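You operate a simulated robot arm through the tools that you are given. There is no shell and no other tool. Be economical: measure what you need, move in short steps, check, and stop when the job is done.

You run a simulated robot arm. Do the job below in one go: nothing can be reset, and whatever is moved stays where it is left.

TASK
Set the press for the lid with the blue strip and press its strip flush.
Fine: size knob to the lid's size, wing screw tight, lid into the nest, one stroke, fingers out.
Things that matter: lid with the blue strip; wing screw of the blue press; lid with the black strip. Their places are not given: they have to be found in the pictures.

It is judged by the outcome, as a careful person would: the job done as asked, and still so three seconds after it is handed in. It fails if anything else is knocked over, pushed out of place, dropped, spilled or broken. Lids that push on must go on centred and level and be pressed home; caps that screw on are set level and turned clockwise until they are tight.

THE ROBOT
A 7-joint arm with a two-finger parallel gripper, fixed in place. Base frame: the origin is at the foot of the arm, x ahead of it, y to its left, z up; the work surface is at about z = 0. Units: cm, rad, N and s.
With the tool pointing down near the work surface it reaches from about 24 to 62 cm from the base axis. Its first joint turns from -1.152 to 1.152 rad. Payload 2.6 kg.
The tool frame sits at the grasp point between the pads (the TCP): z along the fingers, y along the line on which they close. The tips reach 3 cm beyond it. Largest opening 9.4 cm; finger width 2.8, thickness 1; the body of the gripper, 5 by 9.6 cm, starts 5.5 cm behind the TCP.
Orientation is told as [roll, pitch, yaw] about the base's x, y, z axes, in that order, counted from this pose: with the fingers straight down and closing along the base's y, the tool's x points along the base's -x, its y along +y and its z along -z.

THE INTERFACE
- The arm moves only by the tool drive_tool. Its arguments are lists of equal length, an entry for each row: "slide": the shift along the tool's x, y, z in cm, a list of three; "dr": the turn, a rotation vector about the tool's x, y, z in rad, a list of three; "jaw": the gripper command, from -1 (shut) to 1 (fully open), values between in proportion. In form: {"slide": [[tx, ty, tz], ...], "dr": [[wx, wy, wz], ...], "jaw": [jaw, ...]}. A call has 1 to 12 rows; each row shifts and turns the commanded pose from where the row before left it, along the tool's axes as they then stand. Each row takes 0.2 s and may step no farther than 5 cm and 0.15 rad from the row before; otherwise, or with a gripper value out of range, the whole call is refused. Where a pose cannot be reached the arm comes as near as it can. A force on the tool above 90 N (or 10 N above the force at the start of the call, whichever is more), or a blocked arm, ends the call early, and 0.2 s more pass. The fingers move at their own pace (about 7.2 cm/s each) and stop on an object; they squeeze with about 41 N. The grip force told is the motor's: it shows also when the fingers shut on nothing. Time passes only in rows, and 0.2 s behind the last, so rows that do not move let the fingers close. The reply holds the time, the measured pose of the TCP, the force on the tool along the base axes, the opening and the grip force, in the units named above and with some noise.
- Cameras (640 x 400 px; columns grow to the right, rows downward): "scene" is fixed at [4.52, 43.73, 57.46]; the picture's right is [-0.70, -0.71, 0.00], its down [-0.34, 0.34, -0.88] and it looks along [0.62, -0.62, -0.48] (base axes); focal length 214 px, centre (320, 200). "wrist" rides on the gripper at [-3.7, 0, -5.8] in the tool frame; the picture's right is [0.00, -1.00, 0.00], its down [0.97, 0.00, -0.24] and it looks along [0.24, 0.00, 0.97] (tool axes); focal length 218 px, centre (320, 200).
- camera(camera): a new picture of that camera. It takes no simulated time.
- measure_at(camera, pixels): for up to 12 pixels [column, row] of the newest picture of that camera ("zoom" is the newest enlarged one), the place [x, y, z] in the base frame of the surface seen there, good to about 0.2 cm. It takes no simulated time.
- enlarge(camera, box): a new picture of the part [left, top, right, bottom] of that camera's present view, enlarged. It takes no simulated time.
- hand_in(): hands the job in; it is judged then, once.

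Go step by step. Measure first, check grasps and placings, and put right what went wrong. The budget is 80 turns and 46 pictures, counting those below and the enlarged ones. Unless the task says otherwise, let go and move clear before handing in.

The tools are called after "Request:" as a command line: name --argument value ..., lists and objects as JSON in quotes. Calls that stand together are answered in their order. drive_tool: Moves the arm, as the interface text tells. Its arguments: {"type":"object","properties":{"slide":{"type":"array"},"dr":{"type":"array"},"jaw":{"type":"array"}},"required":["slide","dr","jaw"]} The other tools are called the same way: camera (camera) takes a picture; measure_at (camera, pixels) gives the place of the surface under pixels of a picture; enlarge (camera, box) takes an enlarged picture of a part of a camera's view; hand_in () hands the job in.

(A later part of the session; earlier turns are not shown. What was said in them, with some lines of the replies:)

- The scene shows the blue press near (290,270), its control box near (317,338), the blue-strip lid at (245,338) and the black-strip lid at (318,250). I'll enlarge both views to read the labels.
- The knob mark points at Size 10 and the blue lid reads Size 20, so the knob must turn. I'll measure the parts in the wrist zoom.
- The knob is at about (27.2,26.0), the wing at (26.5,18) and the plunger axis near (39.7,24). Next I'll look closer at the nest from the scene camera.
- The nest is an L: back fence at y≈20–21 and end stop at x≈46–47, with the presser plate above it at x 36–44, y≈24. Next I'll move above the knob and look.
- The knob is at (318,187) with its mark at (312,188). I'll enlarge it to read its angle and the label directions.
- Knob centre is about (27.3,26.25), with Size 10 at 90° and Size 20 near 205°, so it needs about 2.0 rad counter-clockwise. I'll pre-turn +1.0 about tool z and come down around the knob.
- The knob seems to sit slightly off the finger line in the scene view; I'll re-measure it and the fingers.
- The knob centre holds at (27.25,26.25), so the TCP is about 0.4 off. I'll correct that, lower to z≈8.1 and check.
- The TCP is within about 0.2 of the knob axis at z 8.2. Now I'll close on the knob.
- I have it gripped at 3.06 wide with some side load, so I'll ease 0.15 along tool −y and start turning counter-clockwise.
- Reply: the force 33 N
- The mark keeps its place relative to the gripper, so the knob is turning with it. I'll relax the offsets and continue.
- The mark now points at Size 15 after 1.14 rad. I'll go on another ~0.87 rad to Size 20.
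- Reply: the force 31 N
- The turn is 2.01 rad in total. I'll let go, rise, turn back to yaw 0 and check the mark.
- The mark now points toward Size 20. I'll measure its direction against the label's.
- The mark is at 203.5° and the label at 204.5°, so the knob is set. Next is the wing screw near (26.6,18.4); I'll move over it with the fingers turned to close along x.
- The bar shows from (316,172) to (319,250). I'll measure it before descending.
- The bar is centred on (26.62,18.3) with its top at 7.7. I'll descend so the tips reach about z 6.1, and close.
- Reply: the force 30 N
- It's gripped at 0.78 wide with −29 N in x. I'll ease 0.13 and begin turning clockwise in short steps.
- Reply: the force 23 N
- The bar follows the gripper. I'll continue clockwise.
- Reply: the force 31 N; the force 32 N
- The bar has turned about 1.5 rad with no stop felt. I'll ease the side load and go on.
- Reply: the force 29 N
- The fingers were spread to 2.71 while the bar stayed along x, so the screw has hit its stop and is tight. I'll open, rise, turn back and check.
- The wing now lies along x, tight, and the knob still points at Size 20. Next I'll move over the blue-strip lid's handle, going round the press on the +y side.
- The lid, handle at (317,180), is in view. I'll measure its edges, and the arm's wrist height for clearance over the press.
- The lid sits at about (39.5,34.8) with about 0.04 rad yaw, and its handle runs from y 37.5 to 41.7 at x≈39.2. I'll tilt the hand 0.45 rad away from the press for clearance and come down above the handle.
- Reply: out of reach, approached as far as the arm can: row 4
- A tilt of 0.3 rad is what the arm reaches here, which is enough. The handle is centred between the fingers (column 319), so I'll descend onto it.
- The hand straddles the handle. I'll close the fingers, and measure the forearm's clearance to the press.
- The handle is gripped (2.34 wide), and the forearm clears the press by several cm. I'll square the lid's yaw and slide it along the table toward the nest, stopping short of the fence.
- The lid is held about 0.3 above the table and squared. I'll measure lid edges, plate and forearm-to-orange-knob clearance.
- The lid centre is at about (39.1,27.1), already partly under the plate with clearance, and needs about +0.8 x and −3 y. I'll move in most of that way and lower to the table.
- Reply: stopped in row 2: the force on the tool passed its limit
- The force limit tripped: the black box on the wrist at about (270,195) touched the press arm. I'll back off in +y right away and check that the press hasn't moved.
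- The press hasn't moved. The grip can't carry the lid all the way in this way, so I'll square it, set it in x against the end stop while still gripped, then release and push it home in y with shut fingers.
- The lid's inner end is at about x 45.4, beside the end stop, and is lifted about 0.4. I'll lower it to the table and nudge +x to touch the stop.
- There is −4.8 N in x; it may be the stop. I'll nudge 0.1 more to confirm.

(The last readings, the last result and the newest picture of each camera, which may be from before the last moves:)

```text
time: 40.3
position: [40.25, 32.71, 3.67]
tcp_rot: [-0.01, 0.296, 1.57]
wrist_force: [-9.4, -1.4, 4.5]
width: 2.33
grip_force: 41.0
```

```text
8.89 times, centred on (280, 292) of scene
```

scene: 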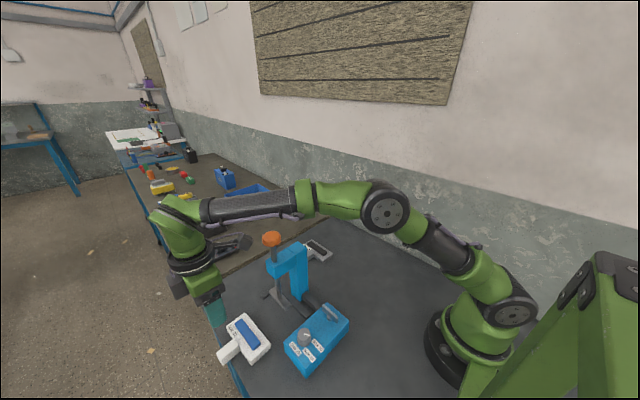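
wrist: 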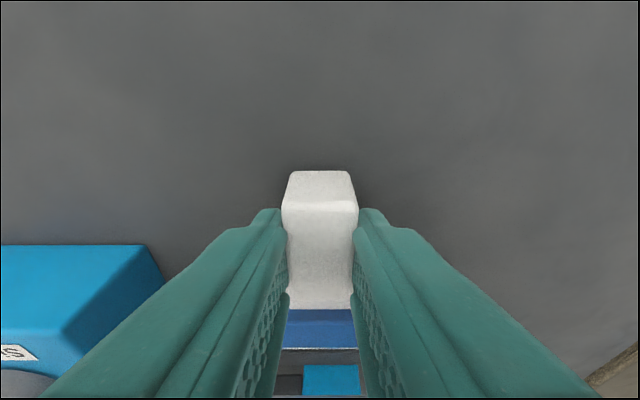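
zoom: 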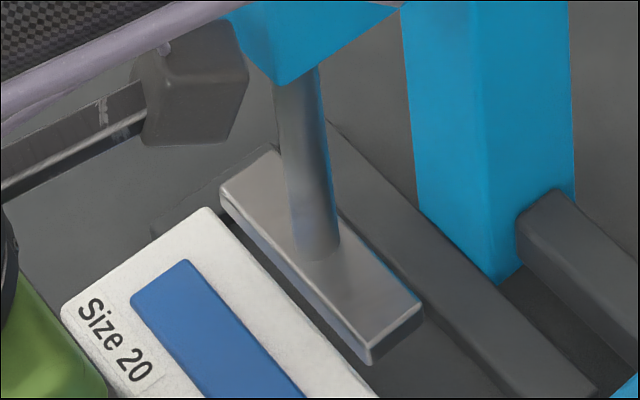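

Contact with the end stop is confirmed. I'll release, retreat up and away, then straighten the hand.

Request:
drive_tool --slide '[[0, 0.08, 0], [0, 0, 0], [0, 0, 0], [0, 0, -4], [0, 0, -5], [-3, 0, 0], [-3, 0, 0], [0, 0, 0], [0, 0, 0], [0, 0, 0], [0, 0, 0], [0, 0, 0]]' --dr '[[0, 0, 0], [0, 0, 0], [0, 0, 0], [0, 0, 0], [0, 0, 0], [0, 0, 0], [0, 0, 0], [0, -0.15, 0], [0, -0.146, 0], [0, 0, 0.15], [0, 0, 0.15], [0, 0, 0.15]]' --jaw '[-0.6, 0.2, 0.2, 0.2, 0.2, 0.2, 0.2, 0.2, 0.2, 0.2, 0.2, 0.2]'

Request:
drive_tool --slide '[[0, 0, 0], [0, 0, 0], [0, 0, 0], [0, 0, 0], [0, 0, 0], [0, 0, 0], [0, 0, 0], [0, 0, 0], [0, 0, 0]]' --dr '[[0, 0, 0.14], [0, 0, 0.14], [0, 0, 0.14], [0, 0, 0.14], [0, 0, 0.14], [0, 0, 0.14], [0, 0, 0.14], [0, 0, 0.14], [0, 0, 0]]' --jaw '[0.2, -1, -1, -1, -1, -1, -1, -1, -1]'

Request:
camera --camera "scene"

Request:
camera --camera "wrist"

```text
time: 42.9
position: [40.11, 40.96, 10.52]
tcp_rot: [-0.012, -0.001, 1.121]
wrist_force: [-0.1, -0.4, -0.1]
width: 5.63
grip_force: 0.0
```

```text
time: 44.9
position: [40.31, 41.03, 10.67]
tcp_rot: [-0.002, -0.012, 0.003]
wrist_force: [-0.2, -0.2, 0.0]
width: 0.01
grip_force: 32.8
```

```text
15 pictures are left
```

scene: 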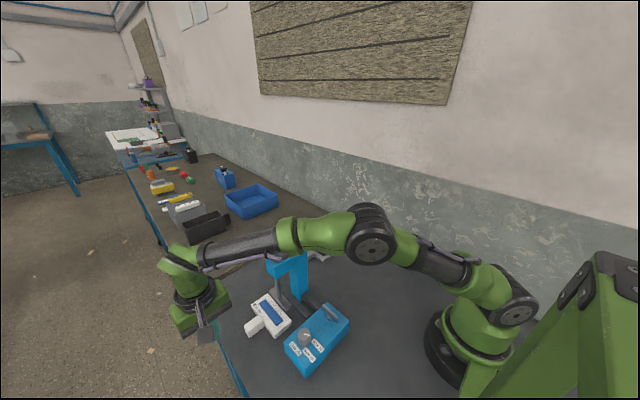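

```text
14 pictures are left
```

wrist: 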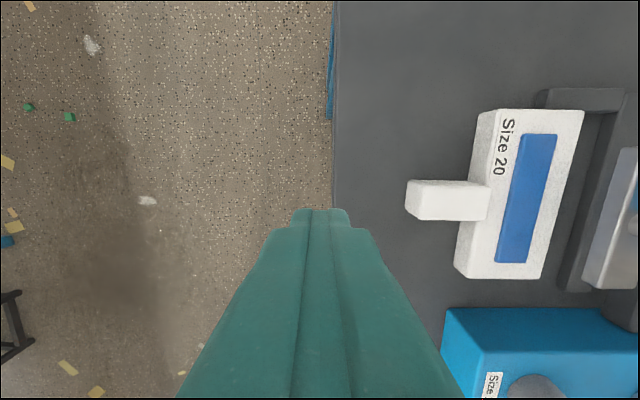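

The lid lies against the end stop, with a gap to the back fence near (590,200). I'll measure the handle end, the lid and the fence face.

Request:
measure_at --camera "wrist" --pixels '[[412, 198], [412, 185], [412, 210], [480, 198], [580, 118], [500, 115], [540, 272], [465, 270], [588, 200], [600, 150], [525, 195], [575, 100]]'

```text
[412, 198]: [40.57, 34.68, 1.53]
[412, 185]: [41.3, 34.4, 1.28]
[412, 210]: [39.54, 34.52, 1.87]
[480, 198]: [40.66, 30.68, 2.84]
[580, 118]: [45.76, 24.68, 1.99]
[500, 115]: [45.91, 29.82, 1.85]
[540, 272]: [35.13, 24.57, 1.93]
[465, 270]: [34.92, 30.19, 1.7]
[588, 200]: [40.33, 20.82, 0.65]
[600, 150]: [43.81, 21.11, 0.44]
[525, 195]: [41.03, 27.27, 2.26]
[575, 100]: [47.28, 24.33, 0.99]
```

The lid spans y 24.6–29.9 and the fence face is at 21.0, so it needs to go about 3.5 in −y. I'll bring the shut fingers down behind the handle end (y≈34.6).

Request:
drive_tool --slide '[[-0.1, -2.1, 0], [0, -2.1, 0], [0, 0, 3.5], [0, 0, 3.4], [0, 0, 0]]' --dr '[[0, 0, 0], [0, 0, 0], [0, 0, 0], [0, 0, 0], [0, 0, 0]]' --jaw '[-1, -1, -1, -1, -1]'

Request:
drive_tool --slide '[[0, -0.8, 0], [0, -0.7, 0], [0, -0.7, 0], [0, -0.7, 0], [0, 0, 0]]' --dr '[[0, 0, 0], [0, 0, 0], [0, 0, 0], [0, 0, 0], [0, 0, 0]]' --jaw '[-1, -1, -1, -1, -1]'

Request:
enlarge --camera "scene" --box '[200, 230, 340, 340]'

```text
time: 46.1
position: [40.63, 37.05, 3.64]
tcp_rot: [-0.002, -0.012, 0.006]
wrist_force: [-0.2, 0.2, -0.1]
width: 0.0
grip_force: 32.9
```

```text
time: 47.3
position: [40.48, 34.03, 3.75]
tcp_rot: [-0.001, -0.014, 0.005]
wrist_force: [-0.8, 1.2, -0.1]
width: 0.0
grip_force: 32.8
```

```text
3.64 times, centred on (270, 285) of scene
```

zoom: 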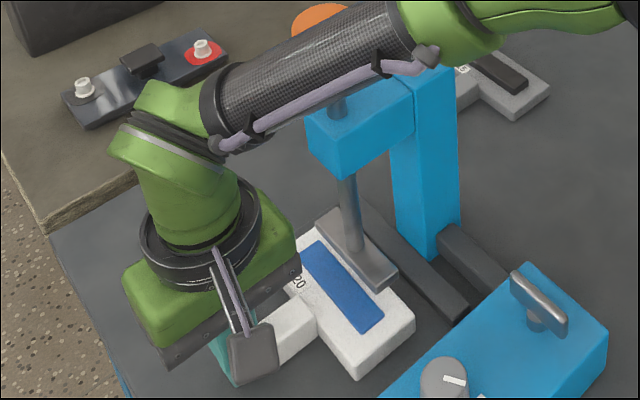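

The push is moving the lid smoothly. Before going on I'll check the forearm's distance to the orange head.

Request:
measure_at --camera "zoom" --pixels '[[320, 15], [240, 80], [260, 125], [300, 50], [325, 100], [360, 20], [385, 70], [170, 165], [200, 200], [410, 320], [340, 370], [300, 350]]'

```text
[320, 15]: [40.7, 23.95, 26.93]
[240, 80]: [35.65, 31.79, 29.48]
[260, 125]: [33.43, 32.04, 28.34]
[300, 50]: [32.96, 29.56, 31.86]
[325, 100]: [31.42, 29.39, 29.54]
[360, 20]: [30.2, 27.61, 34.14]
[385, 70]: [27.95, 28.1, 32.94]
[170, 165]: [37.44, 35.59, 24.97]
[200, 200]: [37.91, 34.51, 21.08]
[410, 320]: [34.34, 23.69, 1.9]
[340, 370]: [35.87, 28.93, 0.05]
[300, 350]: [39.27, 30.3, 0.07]
```

The forearm keeps over 1.5 cm from the orange head for the remaining travel. I'll push on, with small steps at the end to feel the fence.

Request:
drive_tool --slide '[[0, -0.6, 0], [0, -0.6, 0], [0, -0.3, 0], [0, 0, 0]]' --dr '[[0, 0, 0], [0, 0, 0], [0, 0, 0], [0, 0, 0]]' --jaw '[-1, -1, -1, -1]'

Request:
drive_tool --slide '[[0, -0.2, 0], [0, -0.15, 0], [0, 0, 0]]' --dr '[[0, 0, 0], [0, 0, 0], [0, 0, 0]]' --jaw '[-1, -1, -1]'

```text
time: 48.3
position: [40.33, 32.39, 3.6]
tcp_rot: [-0.002, -0.013, 0.004]
wrist_force: [0.3, 0.1, -0.3]
width: 0.01
grip_force: 32.4
```

```text
time: 49.1
position: [40.36, 32.07, 3.78]
tcp_rot: [-0.003, -0.011, 0.006]
wrist_force: [0.4, 1.1, 1.6]
width: 0.01
grip_force: 33.1
```

Request:
drive_tool --slide '[[0, -0.15, 0], [0, -0.1, 0], [0, 0, 0]]' --dr '[[0, 0, 0], [0, 0, 0], [0, 0, 0]]' --jaw '[-1, -1, -1]'

Request:
camera --camera "wrist"

```text
time: 49.9
position: [40.3, 31.99, 3.93]
tcp_rot: [0.001, -0.014, 0.007]
wrist_force: [2.3, 10.5, 0.9]
width: 0.02
grip_force: 33.1
```

```text
12 pictures are left
```

wrist: 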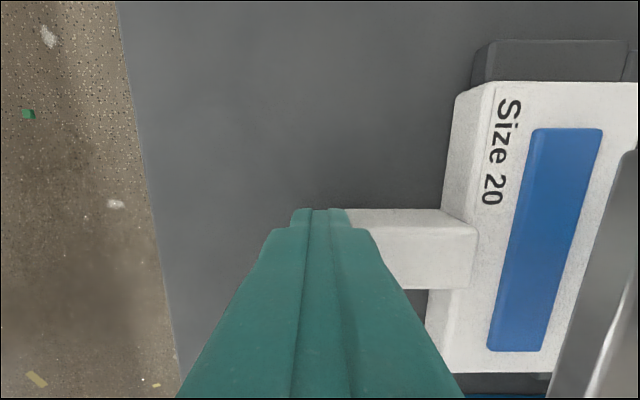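

The force rose to 10.5 N, so the lid is against the back fence. I'll back off, rise and check the nest.

Request:
drive_tool --slide '[[0, 1.5, 0], [0, 3, -3], [0, 2, -4], [0, 0, 0]]' --dr '[[0, 0, 0], [0, 0, 0], [0, 0, 0], [0, 0, 0]]' --jaw '[-1, -1, -1, -1]'

Request:
enlarge --camera "wrist" --box '[400, 60, 640, 260]'

Request:
enlarge --camera "scene" --box '[230, 255, 330, 335]'

```text
time: 50.9
position: [40.47, 38.18, 11.0]
tcp_rot: [-0.004, -0.012, 0.005]
wrist_force: [-0.4, -0.4, -0.3]
width: 0.02
grip_force: 32.8
```

```text
2.00 times, centred on (520, 160) of wrist
```

zoom: 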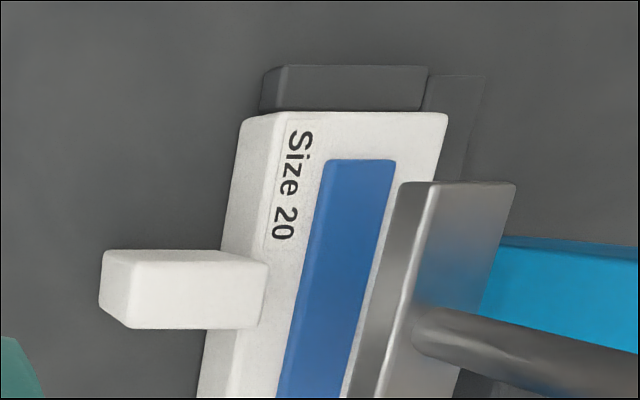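

```text
5.00 times, centred on (280, 295) of scene
```

zoom: 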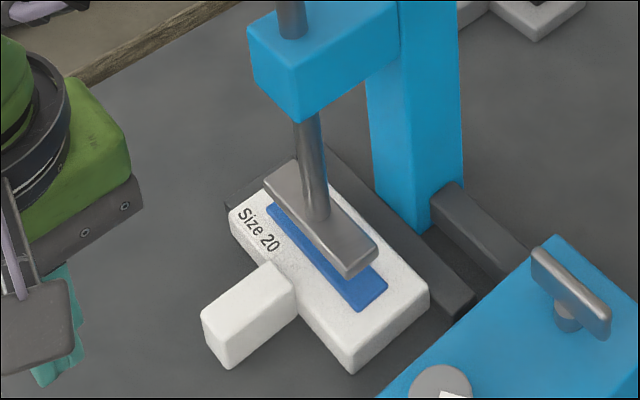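

The lid sits in the corner of both fences under the plate. I'll measure strip, plate and gaps.

Request:
measure_at --camera "zoom" --pixels '[[272, 212], [362, 305], [385, 285], [235, 225], [350, 360], [426, 293], [268, 188], [348, 268], [374, 245], [298, 166], [436, 290], [290, 20]]'

Request:
enlarge --camera "scene" --box '[225, 220, 325, 300]'

```text
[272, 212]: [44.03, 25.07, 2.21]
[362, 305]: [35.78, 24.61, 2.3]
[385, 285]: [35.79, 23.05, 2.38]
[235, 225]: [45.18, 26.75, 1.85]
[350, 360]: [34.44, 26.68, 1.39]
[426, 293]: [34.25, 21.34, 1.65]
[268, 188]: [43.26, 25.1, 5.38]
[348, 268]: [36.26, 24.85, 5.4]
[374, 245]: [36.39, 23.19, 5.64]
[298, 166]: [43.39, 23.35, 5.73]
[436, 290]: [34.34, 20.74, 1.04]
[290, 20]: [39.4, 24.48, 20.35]
```

```text
5.00 times, centred on (275, 260) of scene
```

zoom: 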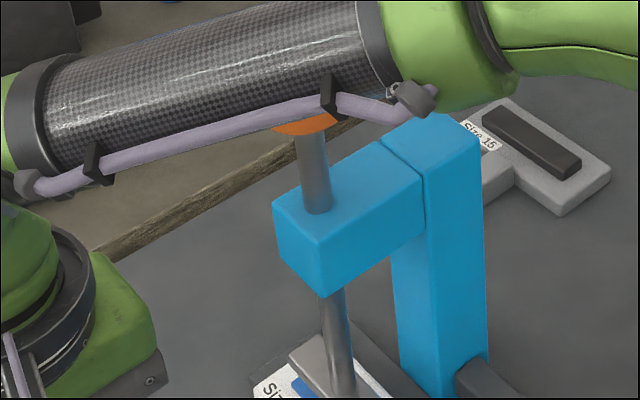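

The strip centre (39.9,24.1) and plate centre (39.85,24.1) match. I'll rise and go over the orange head with the fingers shut.

Request:
drive_tool --slide '[[0, 0, -5], [0, 0, -5], [0, 0, -5], [0, 0, -5], [0, 0, -5], [0.2, -4.7, 0], [0.2, -4.7, 0], [0.2, -4.7, 0], [0, 0, 0]]' --dr '[[0, 0, 0], [0, 0, 0], [0, 0, 0], [0, 0, 0], [0, 0, 0], [0, 0, 0], [0, 0, 0], [0, 0, 0], [0, 0, 0]]' --jaw '[-1, -1, -1, -1, -1, -1, -1, -1, -1]'

Request:
camera --camera "wrist"

```text
time: 52.9
position: [38.57, 23.92, 32.19]
tcp_rot: [-0.001, -0.014, 0.006]
wrist_force: [0.1, 0.4, 0.5]
width: 0.01
grip_force: 33.0
out of reach, approached as far as the arm can: row 5
```

```text
8 pictures are left
```

wrist: 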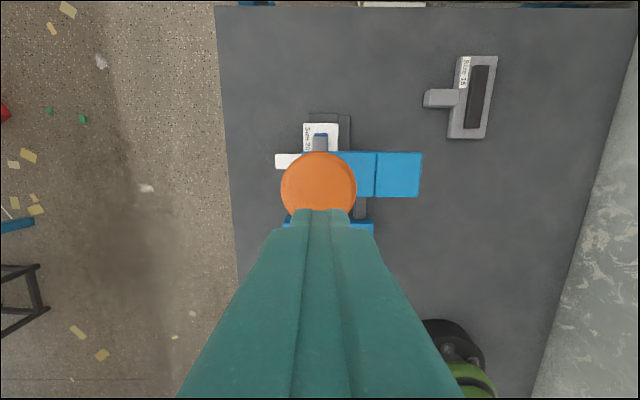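

The tips clear the orange head at (318,190). I'll measure its centre.

Request:
measure_at --camera "wrist" --pixels '[[284, 188], [354, 188], [318, 155], [318, 188], [318, 205]]'

```text
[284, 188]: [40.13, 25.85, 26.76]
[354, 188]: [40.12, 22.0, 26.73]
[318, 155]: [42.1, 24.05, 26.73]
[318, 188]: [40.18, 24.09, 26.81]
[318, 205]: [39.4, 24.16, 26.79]
```

The head is centred on (40.0,24.0) with its top at 26.8. I'll align and descend to just above contact.

Request:
drive_tool --slide '[[-1.38, 0.06, 0], [0, 0, 1.0], [0, 0, 1.0], [0, 0, 0]]' --dr '[[0, 0.012, 0], [0, 0, 0], [0, 0, 0], [0, 0, 0]]' --jaw '[-1, -1, -1, -1]'

```text
time: 53.9
position: [39.75, 24.17, 30.26]
tcp_rot: [-0.002, 0.0, 0.006]
wrist_force: [-0.5, 1.0, 0.6]
width: 0.0
grip_force: 32.8
```

Now I'll press down steadily in one stroke, watching the force.

Request:
drive_tool --slide '[[-0.15, -0.1, 0.3], [0, 0, 0.3], [0, 0, 0.3], [0, 0, 0.3], [0, 0, 0.3], [0, 0, 0.3], [0, 0, 0.3], [0, 0, 0.3]]' --dr '[[0, 0, 0], [0, 0, 0], [0, 0, 0], [0, 0, 0], [0, 0, 0], [0, 0, 0], [0, 0, 0], [0, 0, 0]]' --jaw '[-1, -1, -1, -1, -1, -1, -1, -1]'

```text
time: 55.7
position: [39.75, 24.05, 27.75]
tcp_rot: [-0.002, -0.002, 0.007]
wrist_force: [-0.9, -2.1, 3.0]
width: 0.0
grip_force: 32.7
```

The head has travelled about 2 cm at 3 N, so the plate should be near the strip. I'll continue the stroke.

Request:
drive_tool --slide '[[0, 0, 0.2], [0, 0, 0.2], [0, 0, 0.2], [0, 0, 0.2], [0, 0, 0.2], [0, 0, 0.2]]' --dr '[[0, 0, 0], [0, 0, 0], [0, 0, 0], [0, 0, 0], [0, 0, 0], [0, 0, 0]]' --jaw '[-1, -1, -1, -1, -1, -1]'

```text
time: 57.1
position: [39.81, 24.16, 27.37]
tcp_rot: [0.01, -0.015, 0.004]
wrist_force: [-20.9, -17.7, 68.4]
width: 0.0
grip_force: 33.0
```

The force is 68 N with the head at about 24.4. I'll look at the plate and strip before pushing further.

Request:
enlarge --camera "scene" --box '[240, 265, 320, 325]'

Request:
measure_at --camera "zoom" --pixels '[[330, 250], [270, 180], [250, 190], [370, 345], [300, 310], [230, 230], [400, 330]]'

```text
6.67 times, centred on (280, 295) of scene
```

zoom: 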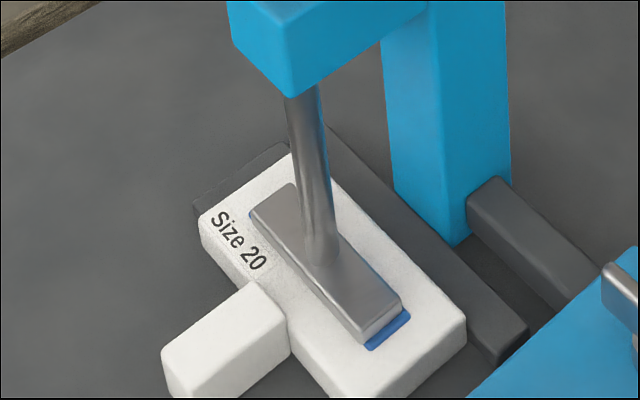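

```text
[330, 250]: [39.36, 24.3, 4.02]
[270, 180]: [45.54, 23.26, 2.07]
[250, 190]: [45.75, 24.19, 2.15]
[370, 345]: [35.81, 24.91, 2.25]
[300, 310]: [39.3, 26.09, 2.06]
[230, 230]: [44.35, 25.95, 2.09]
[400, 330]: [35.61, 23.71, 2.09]
```

The strip looks about flush (2.1–2.25 against the lid's 2.07). I'll press a little harder to be sure it's home, then hold.

Request:
drive_tool --slide '[[0, 0, 0.1], [0, 0, 0.1], [0, 0, 0], [0, 0, 0]]' --dr '[[0, 0, 0], [0, 0, 0], [0, 0, 0], [0, 0, 0]]' --jaw '[-1, -1, -1, -1]'

```text
time: 58.1
position: [39.93, 24.16, 27.38]
tcp_rot: [0.012, -0.018, 0.001]
wrist_force: [-20.5, -19.8, 74.1]
width: 0.0
grip_force: 33.3
```

The height is unchanged (27.38) at 74 N, so the stroke has bottomed out. I'll raise the hand straight up and inspect.

Request:
drive_tool --slide '[[0, 0, -0.5], [0, 0, -0.7], [0, 0, -1], [0, 0, -1.5], [0, 0, -1.3], [0, 0, 0]]' --dr '[[0, 0, 0], [0, 0, 0], [0, 0, 0], [0, 0, 0], [0, 0, 0], [0, 0, 0]]' --jaw '[-1, -1, -1, -1, -1, -1]'

Request:
enlarge --camera "scene" --box '[240, 220, 360, 370]'

Request:
measure_at --camera "zoom" --pixels '[[285, 285], [270, 265], [240, 220], [282, 295], [225, 225], [300, 285]]'

```text
time: 59.5
position: [39.76, 24.1, 31.4]
tcp_rot: [-0.002, 0.0, 0.006]
wrist_force: [0.4, -0.1, 1.0]
width: 0.0
grip_force: 32.3
```

```text
2.67 times, centred on (300, 295) of scene
```

zoom: 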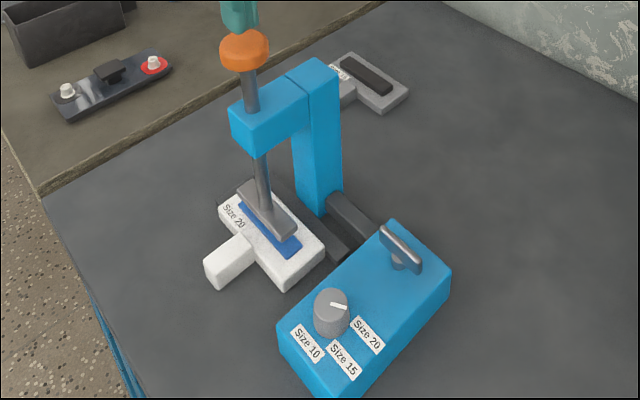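

```text
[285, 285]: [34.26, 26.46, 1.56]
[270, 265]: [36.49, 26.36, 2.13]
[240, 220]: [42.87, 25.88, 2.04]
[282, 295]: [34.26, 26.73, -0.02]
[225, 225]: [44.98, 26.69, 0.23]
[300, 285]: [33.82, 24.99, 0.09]
```

The plunger sprang back and everything stands where it was. I'll take a close look at the strip for flushness.

Request:
enlarge --camera "scene" --box '[312, 284, 364, 334]'

Request:
enlarge --camera "scene" --box '[310, 282, 366, 332]'

```text
8.00 times, centred on (338, 309) of scene
```

zoom: 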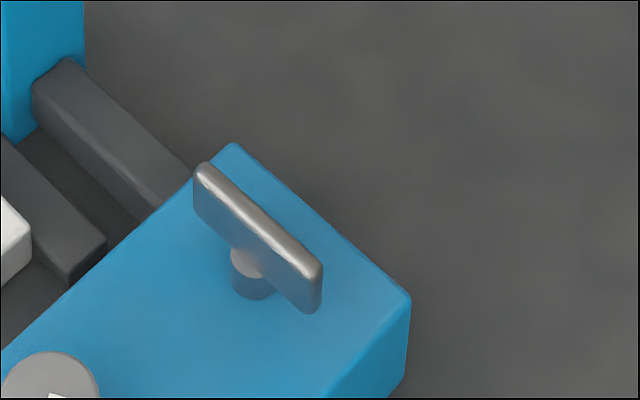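

```text
8.00 times, centred on (338, 307) of scene
```

zoom: 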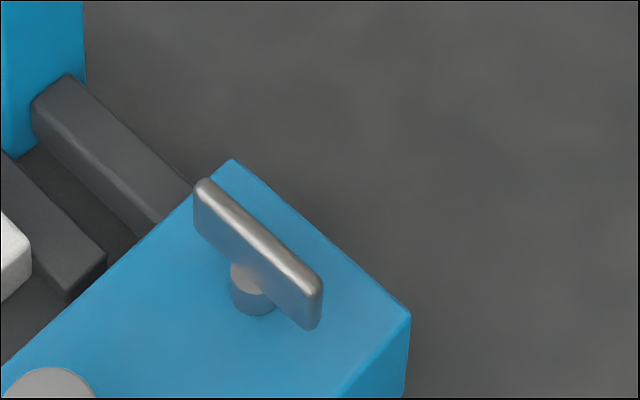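

That framed the wrong spot, though it does show the wing fine. I'll aim at the strip near scene (285,300).

Request:
enlarge --camera "scene" --box '[258, 282, 314, 326]'

Request:
measure_at --camera "zoom" --pixels '[[330, 330], [300, 300], [370, 340], [350, 355], [250, 240], [290, 320], [400, 340]]'

```text
9.09 times, centred on (286, 304) of scene
```

zoom: 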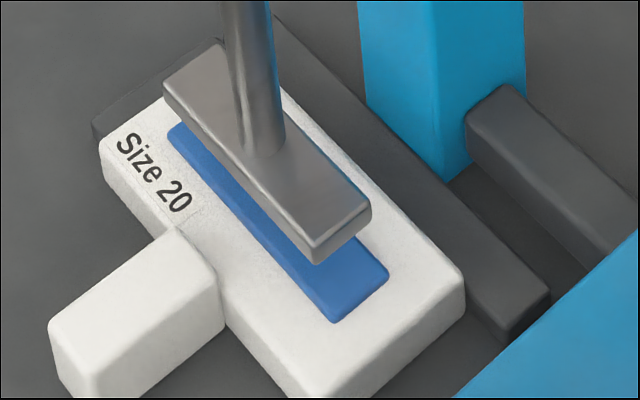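

```text
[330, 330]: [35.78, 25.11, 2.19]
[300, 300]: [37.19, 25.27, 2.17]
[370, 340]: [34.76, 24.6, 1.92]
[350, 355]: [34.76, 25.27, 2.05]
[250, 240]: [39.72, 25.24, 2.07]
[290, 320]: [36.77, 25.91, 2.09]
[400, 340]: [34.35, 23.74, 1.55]
```

I'll measure on the strip's top face itself.

Request:
measure_at --camera "zoom" --pixels '[[345, 285], [330, 290], [360, 275], [230, 205], [250, 230], [195, 160], [380, 282], [280, 260], [345, 305], [420, 275], [250, 275]]'

```text
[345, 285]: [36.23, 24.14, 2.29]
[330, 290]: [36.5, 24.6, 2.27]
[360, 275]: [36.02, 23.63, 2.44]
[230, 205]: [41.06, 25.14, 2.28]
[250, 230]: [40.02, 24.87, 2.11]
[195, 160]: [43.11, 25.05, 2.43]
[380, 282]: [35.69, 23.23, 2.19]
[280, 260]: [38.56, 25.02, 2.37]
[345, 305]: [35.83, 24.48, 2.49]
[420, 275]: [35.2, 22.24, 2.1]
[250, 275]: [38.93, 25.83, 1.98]
```

The strip reads about 2.3 against the lid's 2.05, down from 2.95. To judge that properly I'll repeat the earlier wrist view from (40.5,38.2,11) and compare it with the picture before the stroke.

Request:
drive_tool --slide '[[-0.2, 4.7, 0], [-0.2, 4.7, 0], [-0.2, 4.7, 0], [0, 0, 5], [0, 0, 5], [0, 0, 5], [0, 0, 5.4], [0, 0, 0]]' --dr '[[0, 0, 0], [0, 0, 0], [0, 0, 0], [0, 0, 0], [0, 0, 0], [0, 0, 0], [0, 0, 0], [0, 0, 0]]' --jaw '[-1, -1, -1, -1, -1, -1, -1, -1]'

Request:
enlarge --camera "wrist" --box '[400, 60, 640, 260]'

Request:
measure_at --camera "zoom" --pixels '[[350, 180], [340, 220], [330, 260], [320, 300], [310, 340], [300, 380], [360, 140], [290, 260], [280, 300], [270, 340], [260, 370], [420, 130]]'

```text
refused: row 7 steps farther than a row can; nothing moved
```

```text
2.00 times, centred on (520, 160) of wrist
```

zoom: 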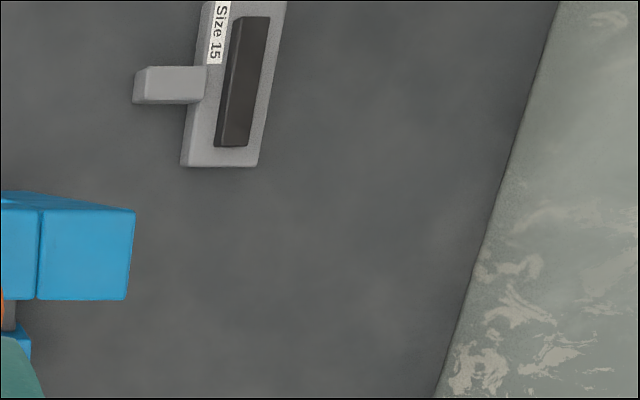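

```text
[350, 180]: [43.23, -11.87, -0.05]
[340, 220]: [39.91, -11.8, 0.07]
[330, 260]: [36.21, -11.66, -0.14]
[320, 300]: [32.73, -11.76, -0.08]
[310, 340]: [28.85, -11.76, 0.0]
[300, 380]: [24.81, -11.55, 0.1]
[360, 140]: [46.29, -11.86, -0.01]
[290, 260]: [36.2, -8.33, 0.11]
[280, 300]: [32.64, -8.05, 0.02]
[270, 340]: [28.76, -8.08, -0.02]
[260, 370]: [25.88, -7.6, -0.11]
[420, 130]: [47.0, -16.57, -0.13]
```

The call was refused because one row was too long (5.4 cm), and nothing moved. I'll repeat it with smaller steps.

Request:
drive_tool --slide '[[-0.2, 4.7, 0], [-0.2, 4.7, 0], [-0.2, 4.7, 0], [0, 0, 4], [0, 0, 4], [0, 0, 4], [0, 0, 4], [0, 0, 4.3], [0, 0, 0]]' --dr '[[0, 0, 0], [0, 0, 0], [0, 0, 0], [0, 0, 0], [0, 0, 0], [0, 0, 0], [0, 0, 0], [0, 0, 0], [0, 0, 0]]' --jaw '[-1, -1, -1, -1, -1, -1, -1, -1, -1]'

```text
time: 61.5
position: [39.63, 37.77, 10.99]
tcp_rot: [-0.003, 0.0, 0.004]
wrist_force: [-0.2, 2.2, 0.0]
width: 0.0
grip_force: 33.2
out of reach, approached as far as the arm can: row 3
```

Request:
enlarge --camera "wrist" --box '[400, 60, 640, 260]'

Request:
measure_at --camera "zoom" --pixels '[[350, 150], [345, 170], [340, 190], [335, 210], [330, 230], [325, 250], [320, 270], [270, 130], [260, 180], [250, 220], [415, 120], [420, 140]]'

```text
2.00 times, centred on (520, 160) of wrist
```

zoom: 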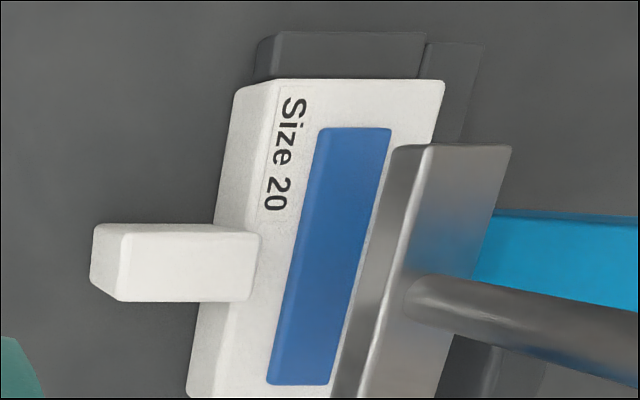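

```text
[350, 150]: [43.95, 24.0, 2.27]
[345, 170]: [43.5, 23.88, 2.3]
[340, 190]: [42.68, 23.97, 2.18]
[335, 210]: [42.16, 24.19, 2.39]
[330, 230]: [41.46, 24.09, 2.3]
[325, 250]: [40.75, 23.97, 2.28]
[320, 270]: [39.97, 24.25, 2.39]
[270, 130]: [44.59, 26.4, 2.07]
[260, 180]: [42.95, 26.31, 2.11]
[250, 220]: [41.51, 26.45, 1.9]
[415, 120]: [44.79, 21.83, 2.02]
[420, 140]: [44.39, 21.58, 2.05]
```

The strip reads a uniform 2.30 over a lid top of 2.04, and it is level. For reference I'll measure the black strip's height, and the blue strip in the older scene picture taken before the stroke.

Request:
measure_at --camera "scene" --pixels '[[270, 311], [266, 305], [273, 315], [276, 319], [271, 313], [268, 308], [280, 330], [285, 322], [262, 303], [258, 308]]'

Request:
measure_at --camera "wrist" --pixels '[[478, 75], [479, 95], [476, 110], [472, 120], [480, 85], [463, 120], [460, 132], [491, 80], [489, 110], [440, 98], [482, 132]]'

```text
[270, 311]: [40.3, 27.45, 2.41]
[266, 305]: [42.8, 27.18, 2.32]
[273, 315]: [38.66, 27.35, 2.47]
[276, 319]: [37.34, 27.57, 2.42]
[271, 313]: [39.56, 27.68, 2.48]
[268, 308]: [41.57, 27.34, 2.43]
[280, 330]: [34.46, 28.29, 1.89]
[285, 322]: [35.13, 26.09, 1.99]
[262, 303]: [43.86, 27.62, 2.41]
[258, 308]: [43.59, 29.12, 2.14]
```

```text
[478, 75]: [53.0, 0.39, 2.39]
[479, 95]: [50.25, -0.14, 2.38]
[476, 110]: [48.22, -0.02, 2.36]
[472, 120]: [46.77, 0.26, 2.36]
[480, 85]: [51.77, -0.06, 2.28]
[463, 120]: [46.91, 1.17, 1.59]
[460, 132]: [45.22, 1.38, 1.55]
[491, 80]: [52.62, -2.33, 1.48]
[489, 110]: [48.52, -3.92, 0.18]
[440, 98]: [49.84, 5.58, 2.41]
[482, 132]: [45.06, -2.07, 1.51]
```

The strip was about 2.43 just before the stroke and is 2.30 now, uniform and level. The plunger stopped hard at full force, so by that evidence it is pressed to the stop. Lid, knob, wing and the black-strip lid are all in place and the hand is clear, so I'm handing in.

Request:
hand_in

```text
The job is handed in.
```

The job is handed in, but I couldn't confirm the blue strip is fully flush: it still measures about 0.27 cm above the lid top (readings are good to about 0.2 cm).

- **Knob and wing screw:** The knob is on Size 20, and the wing screw is tight to its stop.
- **Lid:** It sits against both fences of the nest, with the strip centred under the press plate.
- **Stroke:** I made one stroke. The plunger stopped hard at about 74 N, and the strip is level. It went from about 2.43 to 2.30 cm in the stroke, with the lid top at 2.04. I didn't press again because you asked for one stroke.
- **Earlier drop:** Before I moved the lid, the strip stood at about 2.95 cm. It sank roughly 0.5 cm while I was carrying the lid to the nest, and I don't know why.
- **Bump:** While carrying the lid in, the arm touched the press once and tripped the force limit. The press showed no movement afterwards.
- **End state:** The black-strip lid was not touched, and the fingers are clear.
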